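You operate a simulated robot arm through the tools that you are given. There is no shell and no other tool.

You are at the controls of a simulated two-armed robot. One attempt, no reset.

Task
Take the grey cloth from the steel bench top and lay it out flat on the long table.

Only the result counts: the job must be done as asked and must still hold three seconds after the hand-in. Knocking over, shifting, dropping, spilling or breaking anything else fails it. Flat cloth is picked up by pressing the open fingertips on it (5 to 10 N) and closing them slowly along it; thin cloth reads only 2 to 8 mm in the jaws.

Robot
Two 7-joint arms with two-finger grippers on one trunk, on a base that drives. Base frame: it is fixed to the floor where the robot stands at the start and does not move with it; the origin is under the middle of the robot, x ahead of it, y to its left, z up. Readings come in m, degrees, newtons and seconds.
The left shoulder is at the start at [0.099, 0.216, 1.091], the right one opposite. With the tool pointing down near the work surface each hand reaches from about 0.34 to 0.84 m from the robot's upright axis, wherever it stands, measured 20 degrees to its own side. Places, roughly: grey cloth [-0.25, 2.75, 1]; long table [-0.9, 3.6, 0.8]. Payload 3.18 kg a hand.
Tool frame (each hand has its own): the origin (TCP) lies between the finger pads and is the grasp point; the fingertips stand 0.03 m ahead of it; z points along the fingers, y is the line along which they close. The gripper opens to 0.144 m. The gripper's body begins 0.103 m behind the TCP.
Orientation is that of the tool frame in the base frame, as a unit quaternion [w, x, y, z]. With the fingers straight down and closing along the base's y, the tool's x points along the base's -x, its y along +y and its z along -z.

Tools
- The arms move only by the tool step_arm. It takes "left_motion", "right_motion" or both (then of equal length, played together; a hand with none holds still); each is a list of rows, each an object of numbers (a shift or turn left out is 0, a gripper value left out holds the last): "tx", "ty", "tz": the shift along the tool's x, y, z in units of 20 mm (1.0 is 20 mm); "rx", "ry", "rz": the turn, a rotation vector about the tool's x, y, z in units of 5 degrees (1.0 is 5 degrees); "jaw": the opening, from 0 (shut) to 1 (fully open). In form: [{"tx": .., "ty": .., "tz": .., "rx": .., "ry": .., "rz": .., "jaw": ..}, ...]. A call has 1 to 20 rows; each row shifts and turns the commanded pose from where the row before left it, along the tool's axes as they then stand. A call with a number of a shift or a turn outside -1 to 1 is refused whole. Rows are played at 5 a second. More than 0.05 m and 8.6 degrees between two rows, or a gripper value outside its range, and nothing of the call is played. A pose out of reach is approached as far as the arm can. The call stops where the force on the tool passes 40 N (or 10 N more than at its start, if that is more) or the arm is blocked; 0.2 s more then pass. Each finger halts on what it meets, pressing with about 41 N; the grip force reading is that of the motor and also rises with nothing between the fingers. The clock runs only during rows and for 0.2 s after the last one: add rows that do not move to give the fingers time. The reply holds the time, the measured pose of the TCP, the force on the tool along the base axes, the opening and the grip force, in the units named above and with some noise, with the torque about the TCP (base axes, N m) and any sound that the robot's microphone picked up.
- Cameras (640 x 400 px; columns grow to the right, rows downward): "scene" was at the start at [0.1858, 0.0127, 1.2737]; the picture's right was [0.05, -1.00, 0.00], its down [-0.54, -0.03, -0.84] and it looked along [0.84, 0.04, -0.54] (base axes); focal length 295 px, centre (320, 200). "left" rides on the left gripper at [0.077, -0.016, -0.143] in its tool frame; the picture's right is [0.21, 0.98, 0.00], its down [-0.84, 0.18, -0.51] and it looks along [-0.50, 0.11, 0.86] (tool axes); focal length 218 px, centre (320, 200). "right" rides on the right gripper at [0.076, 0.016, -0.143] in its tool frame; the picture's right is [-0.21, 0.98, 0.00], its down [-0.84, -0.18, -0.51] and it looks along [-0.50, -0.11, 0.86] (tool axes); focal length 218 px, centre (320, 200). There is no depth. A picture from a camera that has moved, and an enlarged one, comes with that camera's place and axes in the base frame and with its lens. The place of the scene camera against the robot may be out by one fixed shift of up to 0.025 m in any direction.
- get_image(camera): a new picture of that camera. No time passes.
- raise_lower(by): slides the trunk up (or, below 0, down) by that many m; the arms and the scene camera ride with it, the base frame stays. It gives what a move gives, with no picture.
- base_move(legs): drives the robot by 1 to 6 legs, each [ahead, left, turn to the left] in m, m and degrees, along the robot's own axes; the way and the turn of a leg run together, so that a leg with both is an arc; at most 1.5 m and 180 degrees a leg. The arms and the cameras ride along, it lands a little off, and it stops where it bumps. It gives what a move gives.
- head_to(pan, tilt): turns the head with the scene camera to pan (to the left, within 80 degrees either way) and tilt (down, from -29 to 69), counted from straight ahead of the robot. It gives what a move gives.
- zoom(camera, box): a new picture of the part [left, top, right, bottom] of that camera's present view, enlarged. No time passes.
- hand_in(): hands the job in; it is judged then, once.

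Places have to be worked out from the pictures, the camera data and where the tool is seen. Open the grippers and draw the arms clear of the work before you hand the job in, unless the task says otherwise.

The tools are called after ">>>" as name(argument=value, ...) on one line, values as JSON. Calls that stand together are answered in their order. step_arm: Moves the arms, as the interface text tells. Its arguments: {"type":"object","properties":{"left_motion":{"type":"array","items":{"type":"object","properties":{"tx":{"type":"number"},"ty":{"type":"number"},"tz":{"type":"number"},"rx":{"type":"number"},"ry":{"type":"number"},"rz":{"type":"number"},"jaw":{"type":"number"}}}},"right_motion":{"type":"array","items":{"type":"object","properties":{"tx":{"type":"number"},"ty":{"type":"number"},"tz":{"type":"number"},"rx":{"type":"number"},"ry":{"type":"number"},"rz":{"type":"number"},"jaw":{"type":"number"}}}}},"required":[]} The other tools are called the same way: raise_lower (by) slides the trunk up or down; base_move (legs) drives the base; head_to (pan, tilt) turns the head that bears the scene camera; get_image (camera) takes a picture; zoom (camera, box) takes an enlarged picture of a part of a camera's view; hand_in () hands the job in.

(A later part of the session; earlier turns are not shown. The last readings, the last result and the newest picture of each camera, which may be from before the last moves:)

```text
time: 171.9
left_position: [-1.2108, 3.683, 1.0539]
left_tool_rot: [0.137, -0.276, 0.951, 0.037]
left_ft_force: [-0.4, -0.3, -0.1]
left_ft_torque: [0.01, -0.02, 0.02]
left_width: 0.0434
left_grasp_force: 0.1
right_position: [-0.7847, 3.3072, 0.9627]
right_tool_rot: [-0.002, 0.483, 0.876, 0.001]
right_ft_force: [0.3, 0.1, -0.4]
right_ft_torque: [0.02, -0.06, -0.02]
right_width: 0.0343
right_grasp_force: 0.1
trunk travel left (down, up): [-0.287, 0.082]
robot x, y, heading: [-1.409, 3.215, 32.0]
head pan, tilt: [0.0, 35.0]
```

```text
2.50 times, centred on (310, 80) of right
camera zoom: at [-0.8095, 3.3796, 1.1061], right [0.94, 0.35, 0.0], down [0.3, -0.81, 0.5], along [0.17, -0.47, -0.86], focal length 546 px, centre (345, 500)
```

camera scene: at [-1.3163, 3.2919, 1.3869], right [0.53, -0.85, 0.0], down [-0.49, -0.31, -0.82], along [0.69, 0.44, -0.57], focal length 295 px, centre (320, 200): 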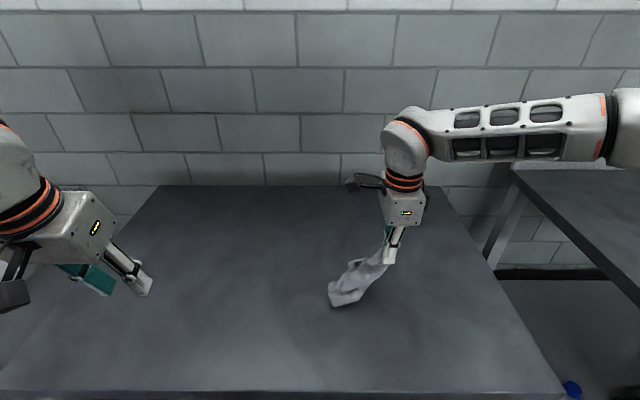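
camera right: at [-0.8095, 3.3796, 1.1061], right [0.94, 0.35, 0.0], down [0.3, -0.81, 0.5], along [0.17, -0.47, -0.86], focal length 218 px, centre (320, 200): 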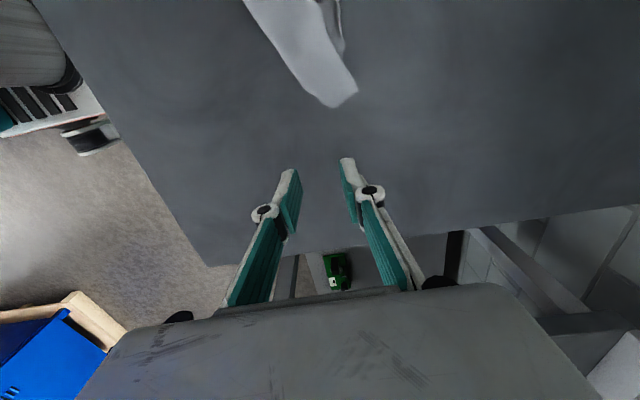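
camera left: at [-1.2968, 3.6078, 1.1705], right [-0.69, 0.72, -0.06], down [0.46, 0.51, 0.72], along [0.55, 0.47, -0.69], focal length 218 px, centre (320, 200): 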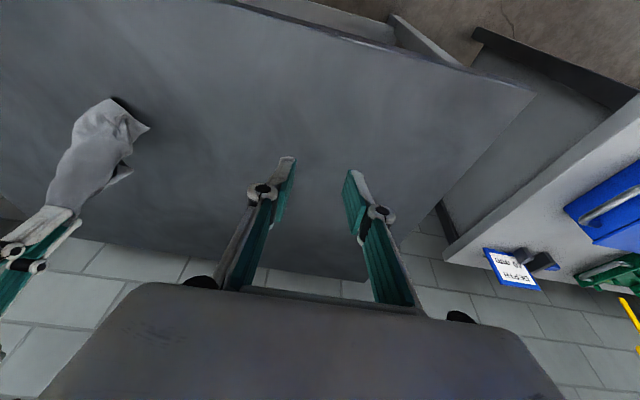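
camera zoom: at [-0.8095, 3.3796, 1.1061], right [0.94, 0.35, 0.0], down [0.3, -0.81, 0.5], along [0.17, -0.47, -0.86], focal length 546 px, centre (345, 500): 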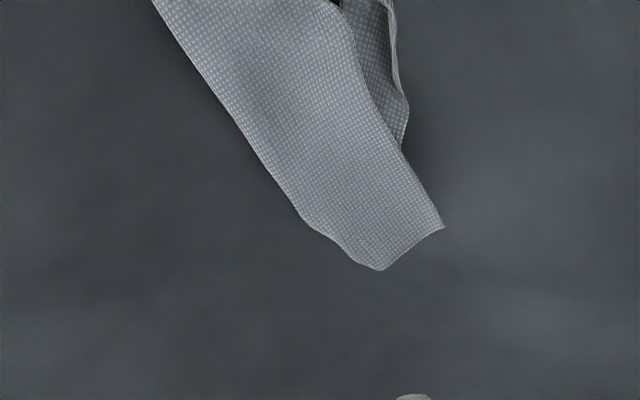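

The cloth is now a longer strip, folded lengthwise (fold toward me, opening toward the wall). I check it from the left camera too.

>>> get_image(camera="left")

>>> zoom(camera="left", box=[0, 70, 160, 230])

>>> zoom(camera="scene", box=[335, 250, 425, 315])

```text
taken
camera left: at [-1.2969, 3.6083, 1.1703], right [-0.69, 0.72, -0.06], down [0.46, 0.51, 0.72], along [0.55, 0.47, -0.69], focal length 218 px, centre (320, 200)
```

left: 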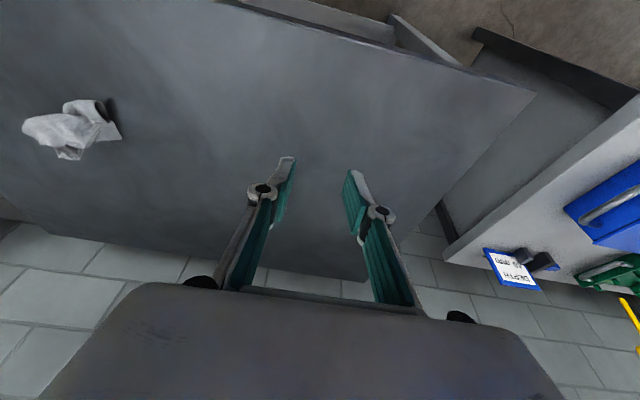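

```text
2.50 times, centred on (80, 150) of left
camera zoom: at [-1.2969, 3.6083, 1.1703], right [-0.69, 0.72, -0.06], down [0.46, 0.51, 0.72], along [0.55, 0.47, -0.69], focal length 546 px, centre (920, 325)
```

zoom: 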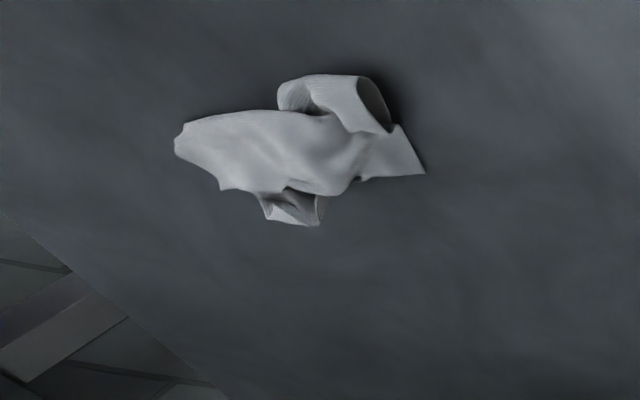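

```text
6.15 times, centred on (380, 282) of scene
camera zoom: at [-1.3161, 3.2923, 1.3869], right [0.53, -0.85, 0.0], down [-0.49, -0.31, -0.82], along [0.69, 0.44, -0.57], focal length 1813 px, centre (-49, -308)
```

zoom: 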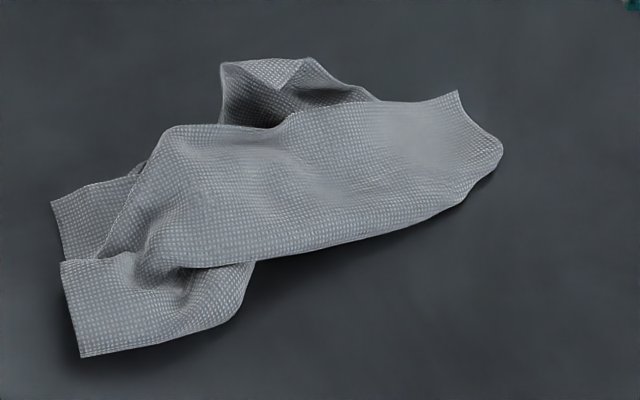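

Two clear corners: D at the right end ≈(0.615, −0.205) and N at the near left ≈(0.514, −0.046). I'll grip one with each hand and pull them apart. First the left hand: untilt it and bring it over corner N.

>>> step_arm(left_motion=[{"ry": 1, "ty": -0.9}, {"ry": 1, "ty": -0.9}, {"ry": 1, "ty": -0.9}, {"ry": 0.15, "ty": -0.9, "tx": -0.35}, {"ty": -1, "tx": -0.35}, {"ty": -1, "tx": -0.35}, {"ty": -1, "tx": -0.35}, {"ty": -1, "tx": -0.35}, {"ty": -1, "tx": -0.35}, {"ty": -1, "tx": -0.35}, {"ty": -1, "tx": -0.35}, {"ty": -1, "tx": -0.35}, {"ty": -1, "tx": -0.35}, {"ty": -1, "tx": -0.35}, {"ty": -1, "tx": -0.35}, {"ty": -1, "tx": -0.35, "tz": 0.7}, {"ty": -1, "tx": -0.35, "tz": 0.9, "jaw": 0.215}, {"ty": -1, "tx": -0.35, "tz": 0.9}, {}])

>>> zoom(camera="left", box=[200, 40, 440, 220])

>>> get_image(camera="scene")

```text
time: 175.9
left_position: [-0.9303, 3.4433, 1.0051]
left_tool_rot: [0.005, -0.28, 0.96, 0.0]
left_ft_force: [-1.0, -0.6, 0.4]
left_ft_torque: [-0.02, -0.03, 0.02]
left_width: 0.031
left_grasp_force: 0.1
right_position: [-0.7834, 3.3073, 0.9631]
right_tool_rot: [-0.003, 0.483, 0.875, 0.0]
right_ft_force: [-0.3, 0.2, -0.1]
right_ft_torque: [-0.02, -0.02, 0.02]
right_width: 0.0347
right_grasp_force: 0.0
trunk travel left (down, up): [-0.287, 0.082]
robot x, y, heading: [-1.4045, 3.21, 32.1]
head pan, tilt: [0.0, 35.0]
```

```text
2.22 times, centred on (320, 130) of left
camera zoom: at [-0.9878, 3.3874, 1.148], right [-0.7, 0.71, -0.01], down [0.61, 0.6, 0.51], along [0.37, 0.36, -0.86], focal length 485 px, centre (320, 356)
```

zoom: 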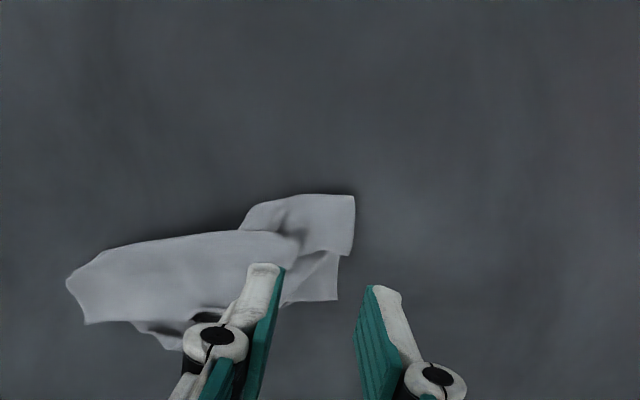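

```text
taken
camera scene: at [-1.3165, 3.2921, 1.3869], right [0.53, -0.85, 0.0], down [-0.49, -0.31, -0.82], along [0.69, 0.44, -0.57], focal length 295 px, centre (320, 200)
```

scene: 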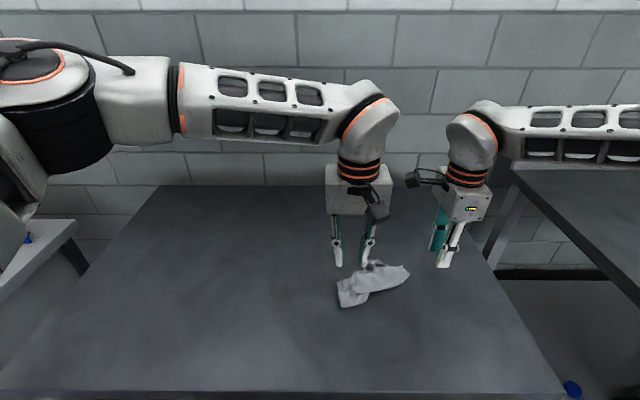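

Left hand is over corner N (measured (0.508, −0.041)). I lower to just above it.

>>> step_arm(left_motion=[{"tz": 0.9}, {"tz": 0.9}, {"tz": 0.9}, {"tz": 0.9}, {"tz": 0.9}, {"tz": 0.9}, {"tz": 0.3}, {}])

>>> zoom(camera="left", box=[200, 60, 440, 240])

```text
time: 177.7
left_position: [-0.9306, 3.4421, 0.8925]
left_tool_rot: [0.004, -0.28, 0.96, -0.001]
left_ft_force: [-0.1, 0.1, 0.1]
left_ft_torque: [-0.01, -0.02, 0.02]
left_width: 0.0307
left_grasp_force: 0.0
right_position: [-0.7828, 3.3062, 0.9622]
right_tool_rot: [-0.003, 0.483, 0.876, 0.001]
right_ft_force: [-0.3, 0.3, 0.2]
right_ft_torque: [0.0, 0.0, -0.03]
right_width: 0.0346
right_grasp_force: 0.0
trunk travel left (down, up): [-0.287, 0.082]
robot x, y, heading: [-1.4099, 3.2126, 31.8]
head pan, tilt: [0.0, 35.0]
```

```text
2.22 times, centred on (320, 150) of left
camera zoom: at [-0.9866, 3.3864, 1.0345], right [-0.7, 0.71, -0.01], down [0.61, 0.6, 0.51], along [0.37, 0.36, -0.86], focal length 485 px, centre (320, 311)
```

zoom: 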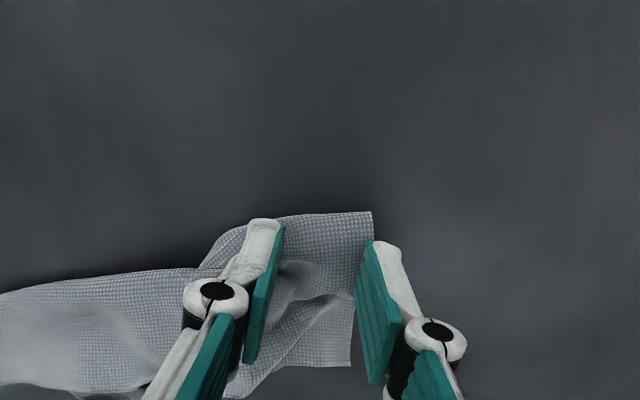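

The outer finger is just outside the edge; I shift 12 mm right and descend to contact.

>>> step_arm(left_motion=[{"ty": -0.6}, {"tz": 0.2}, {"tz": 0.15}, {"tz": 0.1}, {}, {}])

>>> zoom(camera="left", box=[200, 60, 440, 240])

```text
time: 179.1
left_position: [-0.9233, 3.4316, 0.8831]
left_tool_rot: [0.005, -0.279, 0.96, -0.001]
left_ft_force: [0.2, -0.4, 0.5]
left_ft_torque: [0.02, 0.01, -0.02]
left_width: 0.0311
left_grasp_force: 0.1
right_position: [-0.7828, 3.3075, 0.9628]
right_tool_rot: [-0.003, 0.482, 0.876, 0.001]
right_ft_force: [-0.3, -0.4, -0.5]
right_ft_torque: [-0.04, -0.01, 0.02]
right_width: 0.0347
right_grasp_force: 0.0
trunk travel left (down, up): [-0.287, 0.082]
robot x, y, heading: [-1.4104, 3.2136, 32.0]
head pan, tilt: [0.0, 35.0]
```

```text
2.22 times, centred on (320, 150) of left
camera zoom: at [-0.9798, 3.3753, 1.0264], right [-0.7, 0.71, -0.01], down [0.61, 0.6, 0.51], along [0.37, 0.36, -0.86], focal length 485 px, centre (320, 311)
```

zoom: 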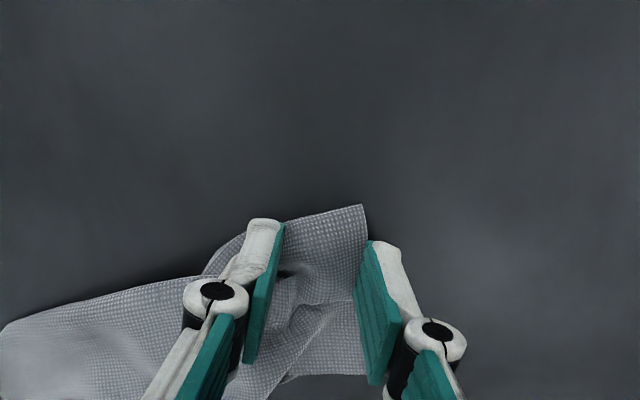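

The inner finger pushed the raised part along. I lift 15 mm, shift another 13 mm right, and come down again.

>>> step_arm(left_motion=[{"tz": -0.9}, {"ty": -0.7}, {}, {"tz": 0.4}])

>>> zoom(camera="left", box=[200, 60, 440, 240])

```text
time: 180.1
left_position: [-0.9163, 3.4203, 0.8938]
left_tool_rot: [0.005, -0.279, 0.96, -0.001]
left_ft_force: [0.1, -0.5, -0.2]
left_ft_torque: [0.01, 0.01, -0.02]
left_width: 0.0309
left_grasp_force: 0.0
right_position: [-0.7824, 3.3068, 0.9631]
right_tool_rot: [-0.003, 0.482, 0.876, 0.001]
right_ft_force: [-0.5, 0.1, -1.0]
right_ft_torque: [-0.02, 0.02, -0.05]
right_width: 0.0346
right_grasp_force: 0.1
trunk travel left (down, up): [-0.287, 0.082]
robot x, y, heading: [-1.4115, 3.2085, 32.2]
head pan, tilt: [0.0, 35.0]
```

```text
2.22 times, centred on (320, 150) of left
camera zoom: at [-0.9726, 3.3642, 1.0363], right [-0.7, 0.71, -0.01], down [0.61, 0.6, 0.51], along [0.37, 0.36, -0.86], focal length 485 px, centre (320, 311)
```

zoom: 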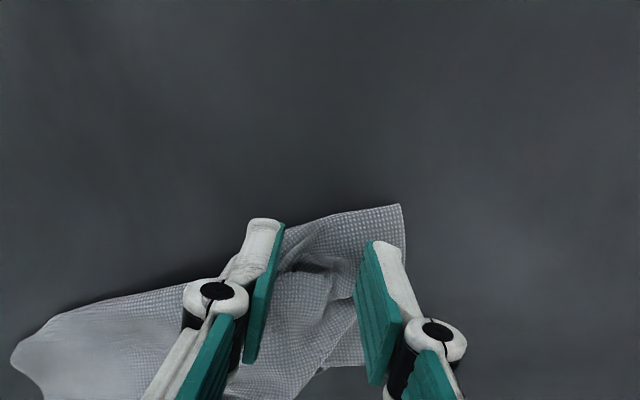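

Now the outer finger is on the N piece with its corner beyond. I lower and press.

>>> step_arm(left_motion=[{"tz": 0.3}, {"tz": 0.2}, {"tz": 0.1}, {"tz": 0.1}, {}, {}])

>>> zoom(camera="left", box=[200, 60, 440, 240])

```text
time: 181.5
left_position: [-0.9165, 3.42, 0.8813]
left_tool_rot: [0.007, -0.28, 0.96, -0.001]
left_ft_force: [-0.1, 1.2, 18.4]
left_ft_torque: [0.31, 0.19, -0.03]
left_width: 0.0307
left_grasp_force: 0.0
right_position: [-0.7845, 3.3061, 0.9628]
right_tool_rot: [-0.003, 0.482, 0.876, 0.001]
right_ft_force: [0.1, 0.0, 0.6]
right_ft_torque: [0.05, -0.01, -0.02]
right_width: 0.0343
right_grasp_force: 0.0
trunk travel left (down, up): [-0.287, 0.082]
robot x, y, heading: [-1.4113, 3.2114, 32.3]
head pan, tilt: [0.0, 35.0]
```

```text
2.22 times, centred on (320, 150) of left
camera zoom: at [-0.9732, 3.3642, 1.0236], right [-0.7, 0.71, -0.01], down [0.61, 0.6, 0.52], along [0.37, 0.36, -0.86], focal length 485 px, centre (320, 311)
```

zoom: 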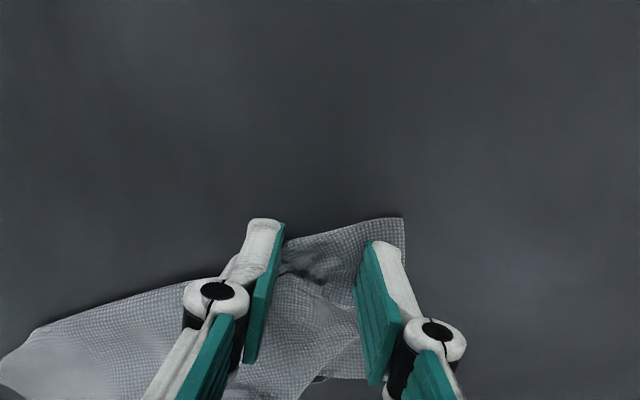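

18 N; ease off a little and close slowly.

>>> step_arm(left_motion=[{"tz": -0.05, "jaw": 0.2}, {"jaw": 0.18}, {"jaw": 0.16}, {"jaw": 0.14}, {"jaw": 0.12}, {"jaw": 0.1, "tz": 0.01}, {"jaw": 0.085, "tz": 0.01}, {"jaw": 0.07, "tz": 0.01}, {"jaw": 0.055}, {"jaw": 0.04}, {"jaw": 0.02}, {"jaw": 0.0}, {}, {}, {}])

>>> zoom(camera="left", box=[200, 60, 440, 240])

```text
time: 184.7
left_position: [-0.9164, 3.4189, 0.879]
left_tool_rot: [0.006, -0.279, 0.96, -0.001]
left_ft_force: [-1.1, -0.2, 3.7]
left_ft_torque: [0.21, 0.1, 0.02]
left_width: 0.0068
left_grasp_force: 41.6
right_position: [-0.7835, 3.3071, 0.9632]
right_tool_rot: [-0.002, 0.483, 0.876, 0.002]
right_ft_force: [-0.4, 0.0, 0.5]
right_ft_torque: [0.02, -0.04, -0.02]
right_width: 0.0343
right_grasp_force: 0.1
trunk travel left (down, up): [-0.287, 0.082]
robot x, y, heading: [-1.4063, 3.2113, 32.2]
head pan, tilt: [0.0, 35.0]
```

```text
2.22 times, centred on (320, 150) of left
camera zoom: at [-0.9731, 3.364, 1.022], right [-0.7, 0.71, -0.01], down [0.61, 0.6, 0.51], along [0.37, 0.36, -0.86], focal length 485 px, centre (320, 311)
```

zoom: 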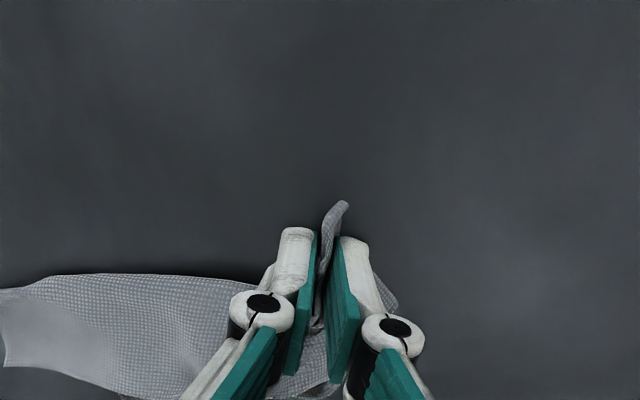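

Left hand holds N firmly (6.8 mm, 42 N). Now I look for corner D with the right hand camera and the scene camera.

>>> get_image(camera="right")

>>> zoom(camera="scene", box=[320, 200, 460, 310])

```text
taken
camera right: at [-0.8096, 3.3793, 1.1063], right [0.94, 0.35, 0.0], down [0.3, -0.81, 0.5], along [0.17, -0.47, -0.86], focal length 218 px, centre (320, 200)
```

right: 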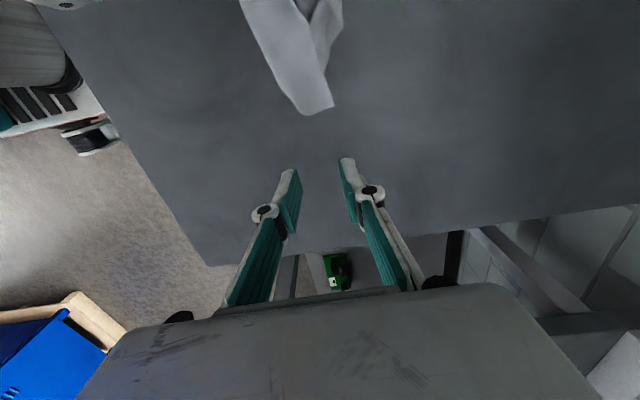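

```text
3.64 times, centred on (390, 255) of scene
camera zoom: at [-1.3164, 3.2917, 1.3869], right [0.53, -0.85, 0.0], down [-0.49, -0.3, -0.82], along [0.69, 0.44, -0.57], focal length 1072 px, centre (66, 0)
```

zoom: 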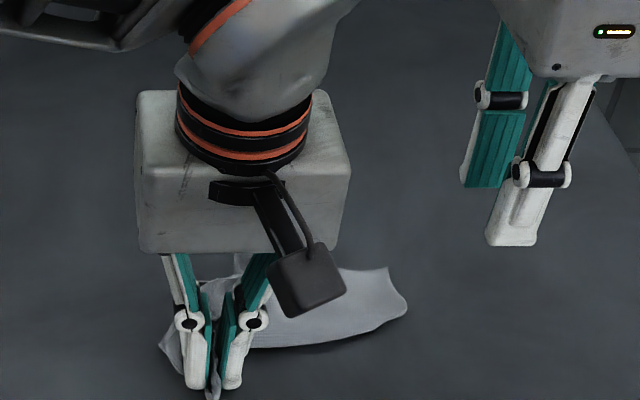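

D's end edge is at ≈(0.563…0.600, −0.211). I lean the right hand 20° outward (so its camera clears the left gripper) and bring it over D, 2 cm above.

>>> step_arm(right_motion=[{"ry": 1, "jaw": 0.215}, {"ry": 1}, {"ry": 1}, {"ry": 1}, {"tx": 0.311, "ty": 0.02, "tz": 0.784}, {"tx": 0.311, "ty": 0.02, "tz": 0.784}, {"tx": 0.311, "ty": 0.02, "tz": 0.784}, {"tx": 0.311, "ty": 0.02, "tz": 0.784}, {"tx": 0.311, "ty": 0.02, "tz": 0.7}, {}])

>>> get_image(camera="right")

>>> get_image(camera="scene")

```text
time: 186.9
left_position: [-0.9158, 3.4202, 0.8798]
left_tool_rot: [0.006, -0.279, 0.96, -0.001]
left_ft_force: [0.2, -1.8, 4.2]
left_ft_torque: [-0.07, -0.13, -0.01]
left_width: 0.001
left_grasp_force: 29.6
right_position: [-0.8114, 3.354, 0.9028]
right_tool_rot: [-0.155, 0.475, 0.862, 0.086]
right_ft_force: [-0.3, 0.2, -0.4]
right_ft_torque: [0.03, 0.0, 0.01]
right_width: 0.031
right_grasp_force: 0.0
trunk travel left (down, up): [-0.287, 0.082]
robot x, y, heading: [-1.4085, 3.2087, 31.8]
head pan, tilt: [0.0, 35.0]
```

```text
taken
camera right: at [-0.8092, 3.3813, 1.0631], right [0.93, 0.36, -0.07], down [0.36, -0.91, 0.18], along [0.0, -0.2, -0.98], focal length 218 px, centre (320, 200)
```

right: 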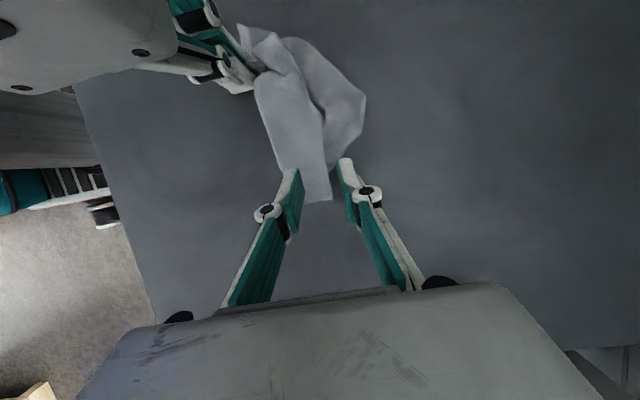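

```text
taken
camera scene: at [-1.3163, 3.2917, 1.3869], right [0.53, -0.85, 0.0], down [-0.49, -0.3, -0.82], along [0.69, 0.44, -0.57], focal length 295 px, centre (320, 200)
```

scene: 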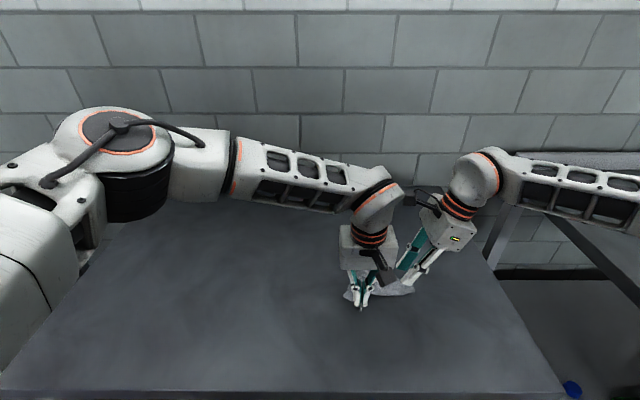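

The right camera now gives a clean top view: D's strip lies between the fingers. I shift 8 mm toward me to centre it and lower to contact.

>>> step_arm(right_motion=[{"ty": -0.4}, {"tx": -0.1, "tz": 0.28}, {"tx": -0.1, "tz": 0.28}, {"tx": -0.06, "tz": 0.16}, {}])

>>> zoom(camera="right", box=[220, 20, 420, 220])

```text
time: 188.1
left_position: [-0.9163, 3.4199, 0.8803]
left_tool_rot: [0.005, -0.278, 0.961, -0.002]
left_ft_force: [-1.6, 0.6, 10.1]
left_ft_torque: [-0.13, -0.22, -0.03]
left_width: 0.0
left_grasp_force: 32.3
right_position: [-0.8191, 3.3505, 0.886]
right_tool_rot: [-0.154, 0.475, 0.862, 0.085]
right_ft_force: [-0.1, 0.0, 0.1]
right_ft_torque: [0.01, 0.0, 0.0]
right_width: 0.0312
right_grasp_force: 0.0
trunk travel left (down, up): [-0.287, 0.082]
robot x, y, heading: [-1.4047, 3.2095, 32.0]
head pan, tilt: [0.0, 35.0]
```

```text
2.00 times, centred on (320, 120) of right
camera zoom: at [-0.8163, 3.3778, 1.0471], right [0.93, 0.36, -0.07], down [0.36, -0.91, 0.18], along [0.0, -0.2, -0.98], focal length 436 px, centre (320, 360)
```

zoom: 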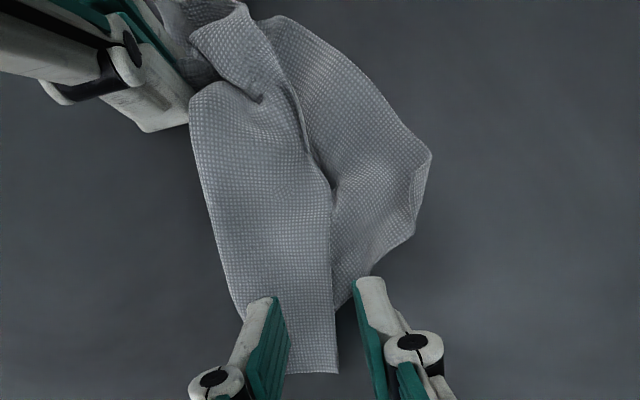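

D's strip is clearly under the fingers. I shift 6 mm nearer, press down and close on it.

>>> step_arm(right_motion=[{"ty": -0.3}, {"tx": -0.05, "tz": 0.14}, {"tx": -0.04, "tz": 0.1}, {}, {}])

```text
time: 189.3
left_position: [-0.9161, 3.4188, 0.8803]
left_tool_rot: [0.004, -0.278, 0.96, -0.002]
left_ft_force: [0.0, -0.2, 0.3]
left_ft_torque: [0.01, 0.07, 0.05]
left_width: 0.0055
left_grasp_force: 43.0
right_position: [-0.8249, 3.3485, 0.8827]
right_tool_rot: [-0.155, 0.475, 0.862, 0.086]
right_ft_force: [-0.1, -1.6, 11.7]
right_ft_torque: [-0.21, 0.22, 0.03]
right_width: 0.0304
right_grasp_force: 0.0
trunk travel left (down, up): [-0.287, 0.082]
robot x, y, heading: [-1.4068, 3.2149, 32.1]
head pan, tilt: [0.0, 35.0]
```

Right fingers press with 12 N and the left grip reads 5.5 mm. I close the right slowly.

>>> step_arm(right_motion=[{"jaw": 0.195}, {"jaw": 0.175}, {"jaw": 0.155, "tz": 0.008}, {"jaw": 0.135, "tz": 0.008}, {"jaw": 0.115, "tz": 0.008}, {"jaw": 0.095, "tz": 0.008}, {"jaw": 0.08, "tz": 0.008}, {"jaw": 0.065}, {"jaw": 0.05}, {"jaw": 0.035}, {"jaw": 0.02}, {"jaw": 0.0}, {}, {}, {}])

>>> zoom(camera="right", box=[220, 20, 420, 220])

```text
time: 192.5
left_position: [-0.9167, 3.4196, 0.8809]
left_tool_rot: [0.006, -0.279, 0.96, -0.001]
left_ft_force: [-1.3, 1.3, 8.7]
left_ft_torque: [0.01, -0.03, -0.02]
left_width: 0.0016
left_grasp_force: 37.3
right_position: [-0.8243, 3.3483, 0.881]
right_tool_rot: [-0.155, 0.475, 0.862, 0.085]
right_ft_force: [-0.3, 0.7, 3.7]
right_ft_torque: [-0.15, 0.06, 0.03]
right_width: 0.007
right_grasp_force: 38.6
trunk travel left (down, up): [-0.287, 0.082]
robot x, y, heading: [-1.4096, 3.2137, 32.3]
head pan, tilt: [0.0, 35.0]
```

```text
2.00 times, centred on (320, 120) of right
camera zoom: at [-0.8221, 3.3748, 1.0416], right [0.93, 0.36, -0.07], down [0.36, -0.91, 0.18], along [0.0, -0.2, -0.98], focal length 436 px, centre (320, 360)
```

zoom: 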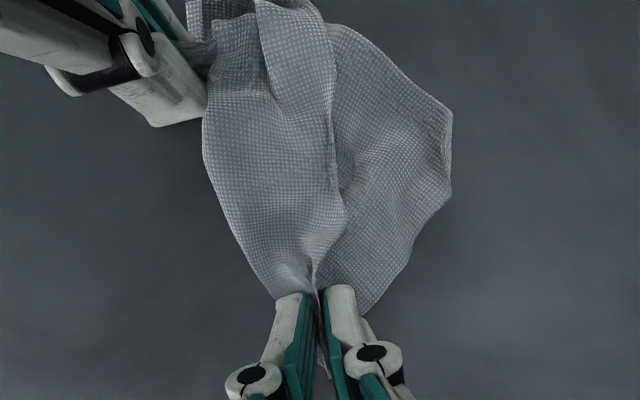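

Both hands now hold the cloth (N left, D right). I lift both together ~0.18 m.

>>> step_arm(left_motion=[{"tz": -0.5}, {"tz": -0.7}, {"tz": -0.9}, {"tz": -0.9}, {"tz": -0.9}, {"tz": -0.9}, {"tz": -0.9}, {"tz": -0.9}, {"tz": -0.9}, {"tz": -0.9}, {"tz": -0.9}, {}], right_motion=[{"tx": 0.171, "tz": -0.47}, {"tx": 0.239, "tz": -0.658}, {"tx": 0.308, "tz": -0.846}, {"tx": 0.308, "tz": -0.846}, {"tx": 0.308, "tz": -0.846}, {"tx": 0.308, "tz": -0.846}, {"tx": 0.308, "tz": -0.846}, {"tx": 0.308, "tz": -0.846}, {"tx": 0.308, "tz": -0.846}, {"tx": 0.308, "tz": -0.846}, {"tx": 0.308, "tz": -0.846}, {}])

>>> get_image(camera="scene")

>>> zoom(camera="scene", box=[310, 180, 470, 300])

>>> get_image(camera="right")

```text
time: 195.1
left_position: [-0.9174, 3.4193, 1.0672]
left_tool_rot: [0.006, -0.279, 0.96, -0.001]
left_ft_force: [-0.1, 1.2, -0.6]
left_ft_torque: [0.04, 0.01, 0.03]
left_width: 0.0048
left_grasp_force: 39.6
right_position: [-0.8245, 3.3472, 1.0662]
right_tool_rot: [-0.155, 0.475, 0.862, 0.084]
right_ft_force: [1.2, -4.3, 8.6]
right_ft_torque: [0.17, -0.01, -0.02]
right_width: 0.0066
right_grasp_force: 31.3
trunk travel left (down, up): [-0.287, 0.082]
robot x, y, heading: [-1.4085, 3.2117, 32.1]
head pan, tilt: [0.0, 35.0]
```

```text
taken
camera scene: at [-1.316, 3.2919, 1.3869], right [0.53, -0.85, 0.0], down [-0.49, -0.31, -0.82], along [0.69, 0.44, -0.57], focal length 295 px, centre (320, 200)
```

scene: 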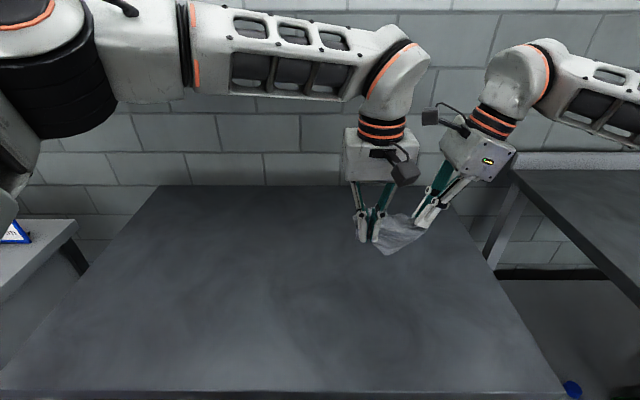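

```text
3.33 times, centred on (390, 240) of scene
camera zoom: at [-1.316, 3.2919, 1.3869], right [0.53, -0.85, 0.0], down [-0.49, -0.31, -0.82], along [0.69, 0.44, -0.57], focal length 982 px, centre (87, 67)
```

zoom: 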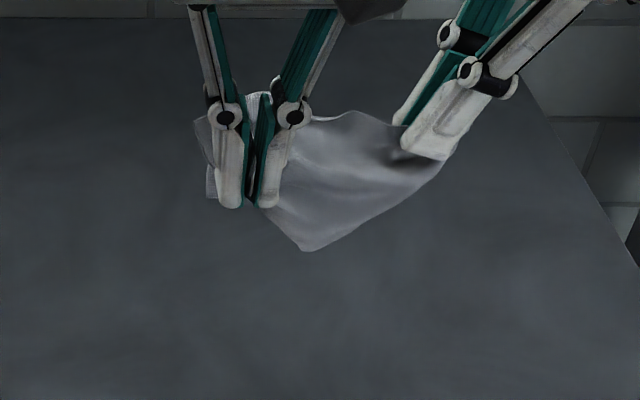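

```text
taken
camera right: at [-0.8217, 3.3745, 1.2272], right [0.93, 0.36, -0.07], down [0.37, -0.91, 0.18], along [0.0, -0.2, -0.98], focal length 218 px, centre (320, 200)
```

right: 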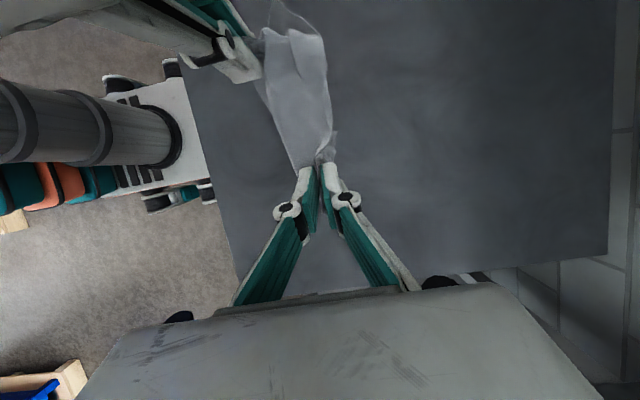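

Both hold; the cloth hangs like a short curtain between the hands. I pull the hands apart gradually, watching the forces.

>>> step_arm(left_motion=[{"ty": 0.4}, {"ty": 0.4}, {"ty": 0.3}, {}], right_motion=[{"tx": -0.376, "tz": -0.137}, {"tx": -0.376, "tz": -0.137}, {"tx": -0.28, "tz": -0.1}, {}])

>>> zoom(camera="scene", box=[310, 180, 470, 300])

>>> zoom(camera="right", box=[200, 0, 420, 180])

```text
time: 196.1
left_position: [-0.9303, 3.4385, 1.0659]
left_tool_rot: [0.006, -0.279, 0.96, -0.001]
left_ft_force: [-1.3, 0.5, 2.3]
left_ft_torque: [0.05, 0.03, 0.03]
left_width: 0.0036
left_grasp_force: 31.7
right_position: [-0.8119, 3.3288, 1.0655]
right_tool_rot: [-0.155, 0.475, 0.862, 0.085]
right_ft_force: [0.1, 1.0, -2.2]
right_ft_torque: [-0.03, -0.07, -0.02]
right_width: 0.0051
right_grasp_force: 39.9
trunk travel left (down, up): [-0.287, 0.082]
robot x, y, heading: [-1.4106, 3.2102, 32.1]
head pan, tilt: [0.0, 35.0]
```

```text
3.33 times, centred on (390, 240) of scene
camera zoom: at [-1.316, 3.2919, 1.3869], right [0.53, -0.85, 0.0], down [-0.49, -0.31, -0.82], along [0.69, 0.44, -0.57], focal length 982 px, centre (87, 67)
```

zoom: 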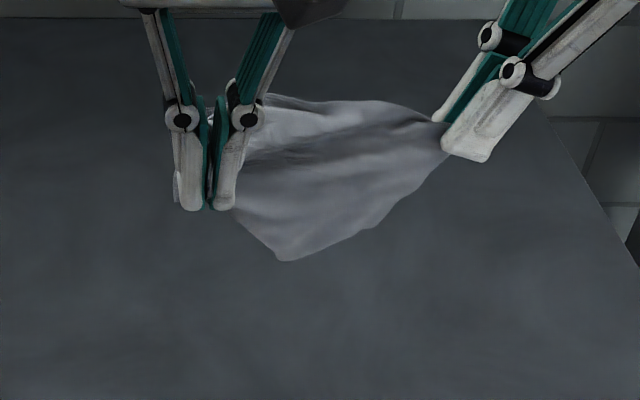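

```text
2.22 times, centred on (310, 90) of right
camera zoom: at [-0.81, 3.3557, 1.2266], right [0.93, 0.36, -0.07], down [0.36, -0.91, 0.18], along [0.0, -0.2, -0.98], focal length 485 px, centre (342, 444)
```

zoom: 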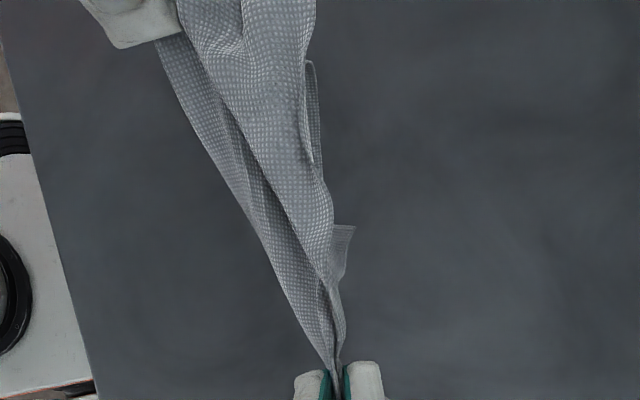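

It is stretching out; separation is 0.16 m and forces are still small. Continue pulling apart.

>>> step_arm(left_motion=[{"ty": 0.3}, {"ty": 0.3}, {}], right_motion=[{"tx": -0.28, "tz": -0.1}, {"tx": -0.28, "tz": -0.1}, {}])

>>> zoom(camera="scene", box=[310, 180, 470, 300])

>>> zoom(camera="right", box=[200, 0, 420, 180])

```text
time: 196.9
left_position: [-0.9368, 3.4478, 1.0651]
left_tool_rot: [0.004, -0.28, 0.96, -0.001]
left_ft_force: [-0.8, -1.0, 0.9]
left_ft_torque: [-0.01, -0.08, 0.02]
left_width: 0.001
left_grasp_force: 29.6
right_position: [-0.8058, 3.319, 1.0657]
right_tool_rot: [-0.155, 0.475, 0.862, 0.084]
right_ft_force: [-0.4, 0.7, -0.8]
right_ft_torque: [0.0, 0.0, -0.01]
right_width: 0.002
right_grasp_force: 35.0
trunk travel left (down, up): [-0.287, 0.082]
robot x, y, heading: [-1.4107, 3.2086, 32.0]
head pan, tilt: [0.0, 35.0]
```

```text
3.33 times, centred on (390, 240) of scene
camera zoom: at [-1.316, 3.2919, 1.3869], right [0.53, -0.85, 0.0], down [-0.49, -0.31, -0.82], along [0.69, 0.44, -0.57], focal length 982 px, centre (87, 67)
```

zoom: 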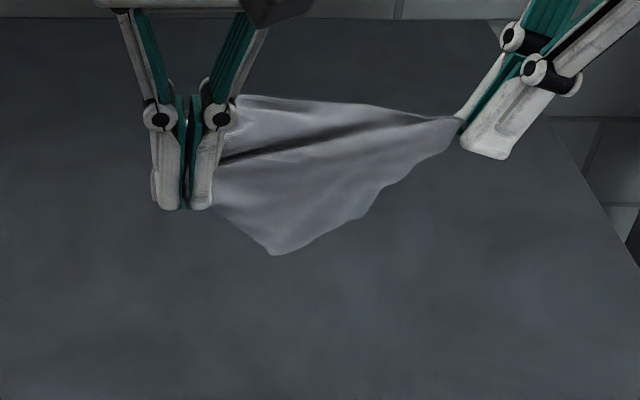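

```text
2.22 times, centred on (310, 90) of right
camera zoom: at [-0.8038, 3.3461, 1.2266], right [0.93, 0.36, -0.07], down [0.37, -0.91, 0.18], along [0.0, -0.2, -0.98], focal length 485 px, centre (342, 444)
```

zoom: 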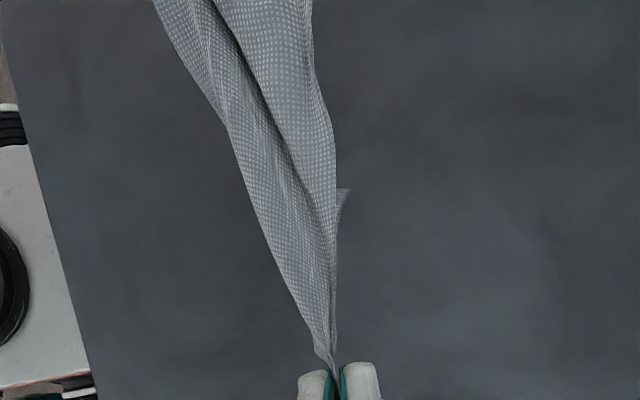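

The line N–D is nearly taut at 0.184 m, so these are opposite corners and the other two hang below. I'll lay this taut diagonal down with a forward sweep so both hanging flaps lie toward me as a folded triangle, which I can then open with one flip.

>>> step_arm(left_motion=[{"tz": 0.75}, {"tz": 0.75}, {"tz": 0.75}, {"tz": 0.75}, {}, {"tx": -0.65, "tz": 0.133}, {"tx": -0.65, "tz": 0.133}, {"tx": -0.65, "tz": 0.133}, {"tx": -0.583, "tz": 0.35}, {"tx": -0.583, "tz": 0.35}, {"tx": -0.583, "tz": 0.35}, {"tx": -0.433, "tz": 0.558}, {"tx": -0.433, "tz": 0.558}, {"tx": -0.433, "tz": 0.558}, {}], right_motion=[{"tx": -0.2565, "tz": 0.705}, {"tx": -0.2565, "tz": 0.705}, {"tx": -0.2565, "tz": 0.705}, {"tx": -0.2565, "tz": 0.705}, {}, {"ty": 0.65, "tx": -0.0455, "tz": 0.125}, {"ty": 0.65, "tx": -0.0455, "tz": 0.125}, {"ty": 0.65, "tx": -0.0455, "tz": 0.125}, {"ty": 0.583, "tx": -0.12, "tz": 0.329}, {"ty": 0.583, "tx": -0.12, "tz": 0.329}, {"ty": 0.583, "tx": -0.12, "tz": 0.329}, {"ty": 0.433, "tx": -0.191, "tz": 0.525}, {"ty": 0.433, "tx": -0.191, "tz": 0.525}, {"ty": 0.433, "tx": -0.191, "tz": 0.525}, {}])

>>> get_image(camera="scene")

>>> zoom(camera="scene", box=[310, 190, 450, 310])

>>> get_image(camera="right")

```text
time: 200.1
left_position: [-0.85, 3.5026, 0.9446]
left_tool_rot: [0.005, -0.28, 0.96, -0.001]
left_ft_force: [-0.2, -1.1, 1.0]
left_ft_torque: [0.11, -0.07, 0.02]
left_width: 0.0002
left_grasp_force: 27.7
right_position: [-0.7225, 3.3736, 0.9443]
right_tool_rot: [-0.154, 0.474, 0.862, 0.085]
right_ft_force: [0.4, 0.5, 0.2]
right_ft_torque: [-0.01, -0.04, -0.01]
right_width: 0.0004
right_grasp_force: 31.5
trunk travel left (down, up): [-0.287, 0.082]
robot x, y, heading: [-1.4082, 3.2128, 31.8]
head pan, tilt: [0.0, 35.0]
```

```text
taken
camera scene: at [-1.3166, 3.2917, 1.387], right [0.53, -0.85, 0.0], down [-0.49, -0.3, -0.82], along [0.69, 0.44, -0.57], focal length 295 px, centre (320, 200)
```

scene: 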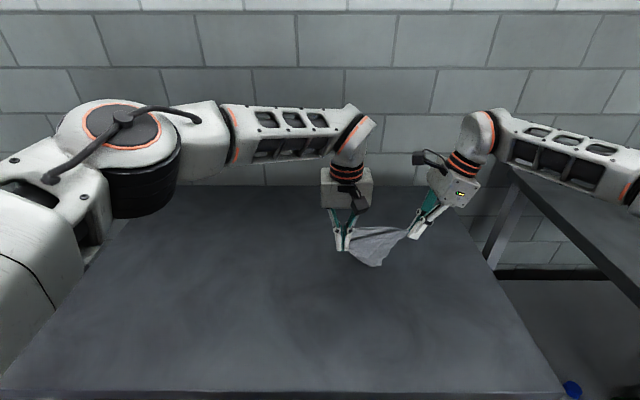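

```text
3.33 times, centred on (380, 250) of scene
camera zoom: at [-1.3166, 3.2917, 1.387], right [0.53, -0.85, 0.0], down [-0.49, -0.3, -0.82], along [0.69, 0.44, -0.57], focal length 982 px, centre (120, 33)
```

zoom: 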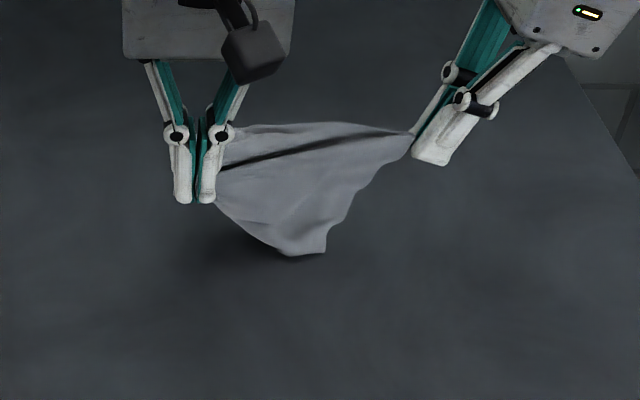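

```text
taken
camera right: at [-0.7205, 3.4, 1.1044], right [0.93, 0.36, -0.07], down [0.37, -0.91, 0.18], along [0.0, -0.2, -0.98], focal length 218 px, centre (320, 200)
```

right: 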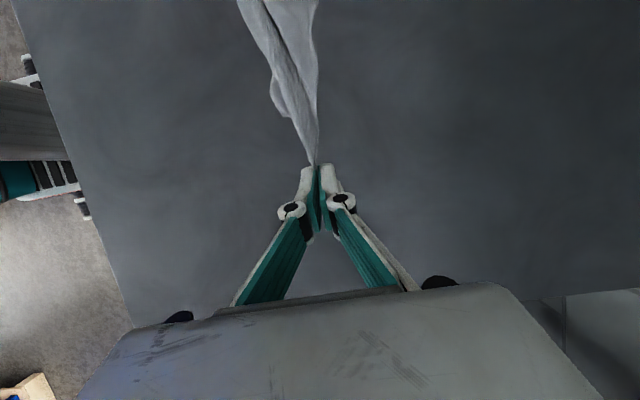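

The diagonal is coming down well with the flap trailing toward me. I finish lowering both hands to the table.

>>> step_arm(left_motion=[{"tx": -0.275, "tz": 0.75}, {"tx": -0.275, "tz": 0.75}, {"tx": -0.1, "tz": 0.5}, {"tx": -0.1, "tz": 0.5}, {"tz": 0.3}, {}], right_motion=[{"ty": 0.275, "tx": -0.2565, "tz": 0.705}, {"ty": 0.275, "tx": -0.2565, "tz": 0.705}, {"ty": 0.1, "tx": -0.171, "tz": 0.47}, {"ty": 0.1, "tx": -0.171, "tz": 0.47}, {"tx": -0.1, "tz": 0.28}, {}])

>>> zoom(camera="scene", box=[310, 190, 450, 310])

>>> zoom(camera="right", box=[200, 0, 420, 180])

>>> zoom(camera="left", box=[100, 40, 380, 220])

```text
time: 201.5
left_position: [-0.8386, 3.5094, 0.887]
left_tool_rot: [0.006, -0.279, 0.96, -0.001]
left_ft_force: [-0.2, -0.9, 0.1]
left_ft_torque: [0.05, 0.01, 0.0]
left_width: 0.0022
left_grasp_force: 33.0
right_position: [-0.7103, 3.38, 0.8869]
right_tool_rot: [-0.154, 0.475, 0.862, 0.085]
right_ft_force: [-0.4, 0.3, -0.2]
right_ft_torque: [0.01, 0.0, -0.02]
right_width: 0.0003
right_grasp_force: 30.8
trunk travel left (down, up): [-0.287, 0.082]
robot x, y, heading: [-1.4066, 3.2123, 32.2]
head pan, tilt: [0.0, 35.0]
```

```text
3.33 times, centred on (380, 250) of scene
camera zoom: at [-1.316, 3.2918, 1.3869], right [0.53, -0.85, 0.0], down [-0.49, -0.3, -0.82], along [0.69, 0.44, -0.57], focal length 982 px, centre (120, 33)
```

zoom: 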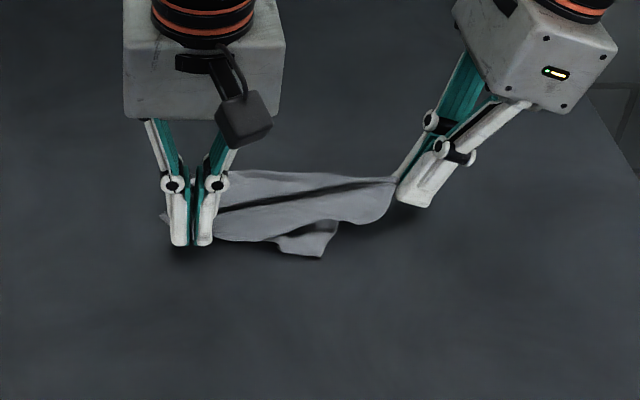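

```text
2.22 times, centred on (310, 90) of right
camera zoom: at [-0.7076, 3.4074, 1.0481], right [0.93, 0.36, -0.07], down [0.36, -0.91, 0.18], along [0.0, -0.2, -0.98], focal length 485 px, centre (342, 444)
```

zoom: 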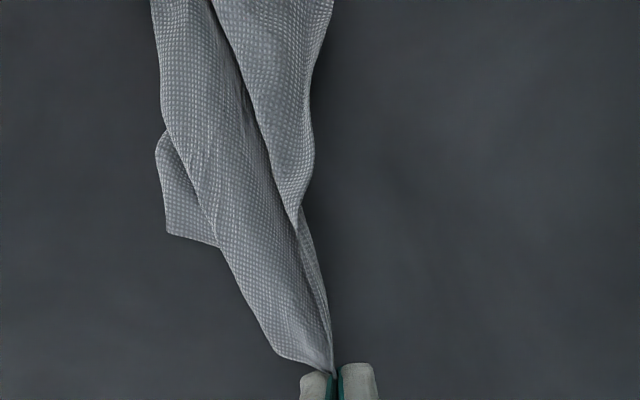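

```text
2.22 times, centred on (240, 130) of left
camera zoom: at [-0.8943, 3.4536, 1.03], right [-0.7, 0.71, -0.01], down [0.61, 0.6, 0.51], along [0.37, 0.36, -0.86], focal length 485 px, centre (498, 356)
```

zoom: 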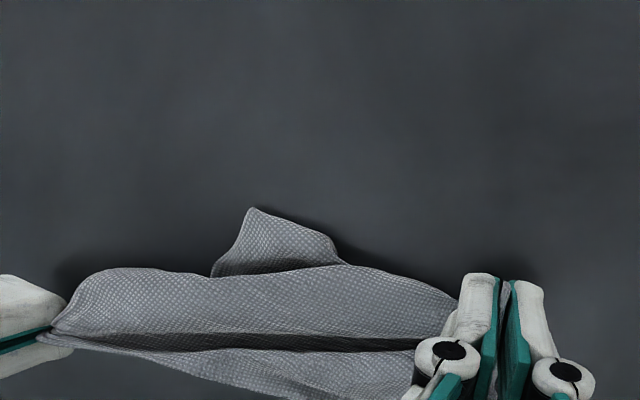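

Now the cloth is stretched along the diagonal with parts lying on both sides of it — much better. I release both hands gently and lift them clear.

>>> step_arm(left_motion=[{"tz": 0.1, "jaw": 0.05}, {"jaw": 0.1}, {"jaw": 0.17}, {"jaw": 0.25}, {}, {"tz": -0.6}, {"tz": -0.9}, {"tz": -0.9}, {"tz": -0.9}, {"tz": -0.9, "ty": 0.5}, {"ty": 1}, {"ty": 1}, {"ty": 1}, {"ty": 1}, {"ty": 1}, {"ty": 1}, {}], right_motion=[{"jaw": 0.05}, {"jaw": 0.1}, {"jaw": 0.17}, {"jaw": 0.25}, {}, {"tx": 0.2, "tz": -0.56}, {"tx": 0.3, "tz": -0.85}, {"tx": 0.3, "tz": -0.85}, {"tx": 0.3, "tz": -0.85}, {"tx": 0.3, "tz": -0.85}, {"tx": -0.9, "tz": -0.3}, {"tx": -0.9, "tz": -0.3}, {"tx": -0.9, "tz": -0.3}, {}, {}, {}, {}])

>>> zoom(camera="scene", box=[310, 200, 450, 310])

>>> get_image(camera="right")

>>> get_image(camera="left")

```text
time: 205.1
left_position: [-0.9076, 3.6198, 0.9696]
left_tool_rot: [0.005, -0.279, 0.96, -0.001]
left_ft_force: [-0.3, 0.3, 0.6]
left_ft_torque: [0.02, 0.03, 0.01]
left_width: 0.036
left_grasp_force: 0.0
right_position: [-0.6769, 3.3298, 0.969]
right_tool_rot: [-0.155, 0.475, 0.862, 0.085]
right_ft_force: [-0.2, 0.5, -0.6]
right_ft_torque: [0.02, 0.0, 0.02]
right_width: 0.0361
right_grasp_force: 0.1
trunk travel left (down, up): [-0.287, 0.082]
robot x, y, heading: [-1.4054, 3.21, 31.8]
head pan, tilt: [0.0, 35.0]
```

```text
3.64 times, centred on (380, 255) of scene
camera zoom: at [-1.3156, 3.2915, 1.3869], right [0.53, -0.85, 0.0], down [-0.49, -0.3, -0.82], along [0.69, 0.44, -0.57], focal length 1072 px, centre (102, 0)
```

zoom: 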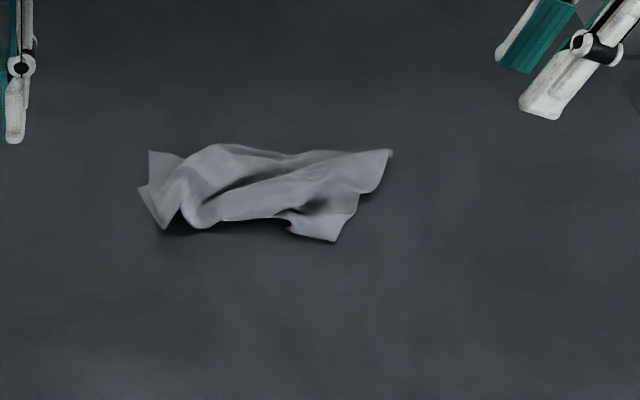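

```text
taken
camera right: at [-0.675, 3.3574, 1.1305], right [0.93, 0.36, -0.07], down [0.36, -0.91, 0.18], along [0.0, -0.2, -0.98], focal length 218 px, centre (320, 200)
```

right: 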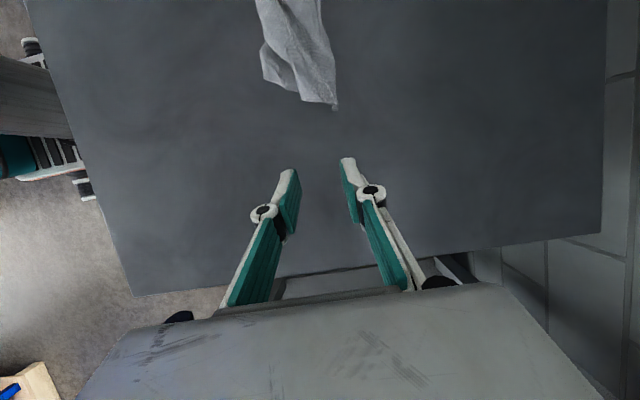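

```text
taken
camera left: at [-0.9643, 3.5643, 1.1118], right [-0.7, 0.71, -0.01], down [0.61, 0.6, 0.52], along [0.37, 0.36, -0.86], focal length 218 px, centre (320, 200)
```

left: 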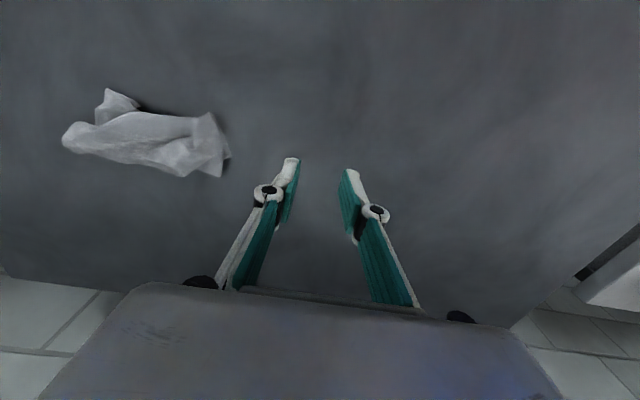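

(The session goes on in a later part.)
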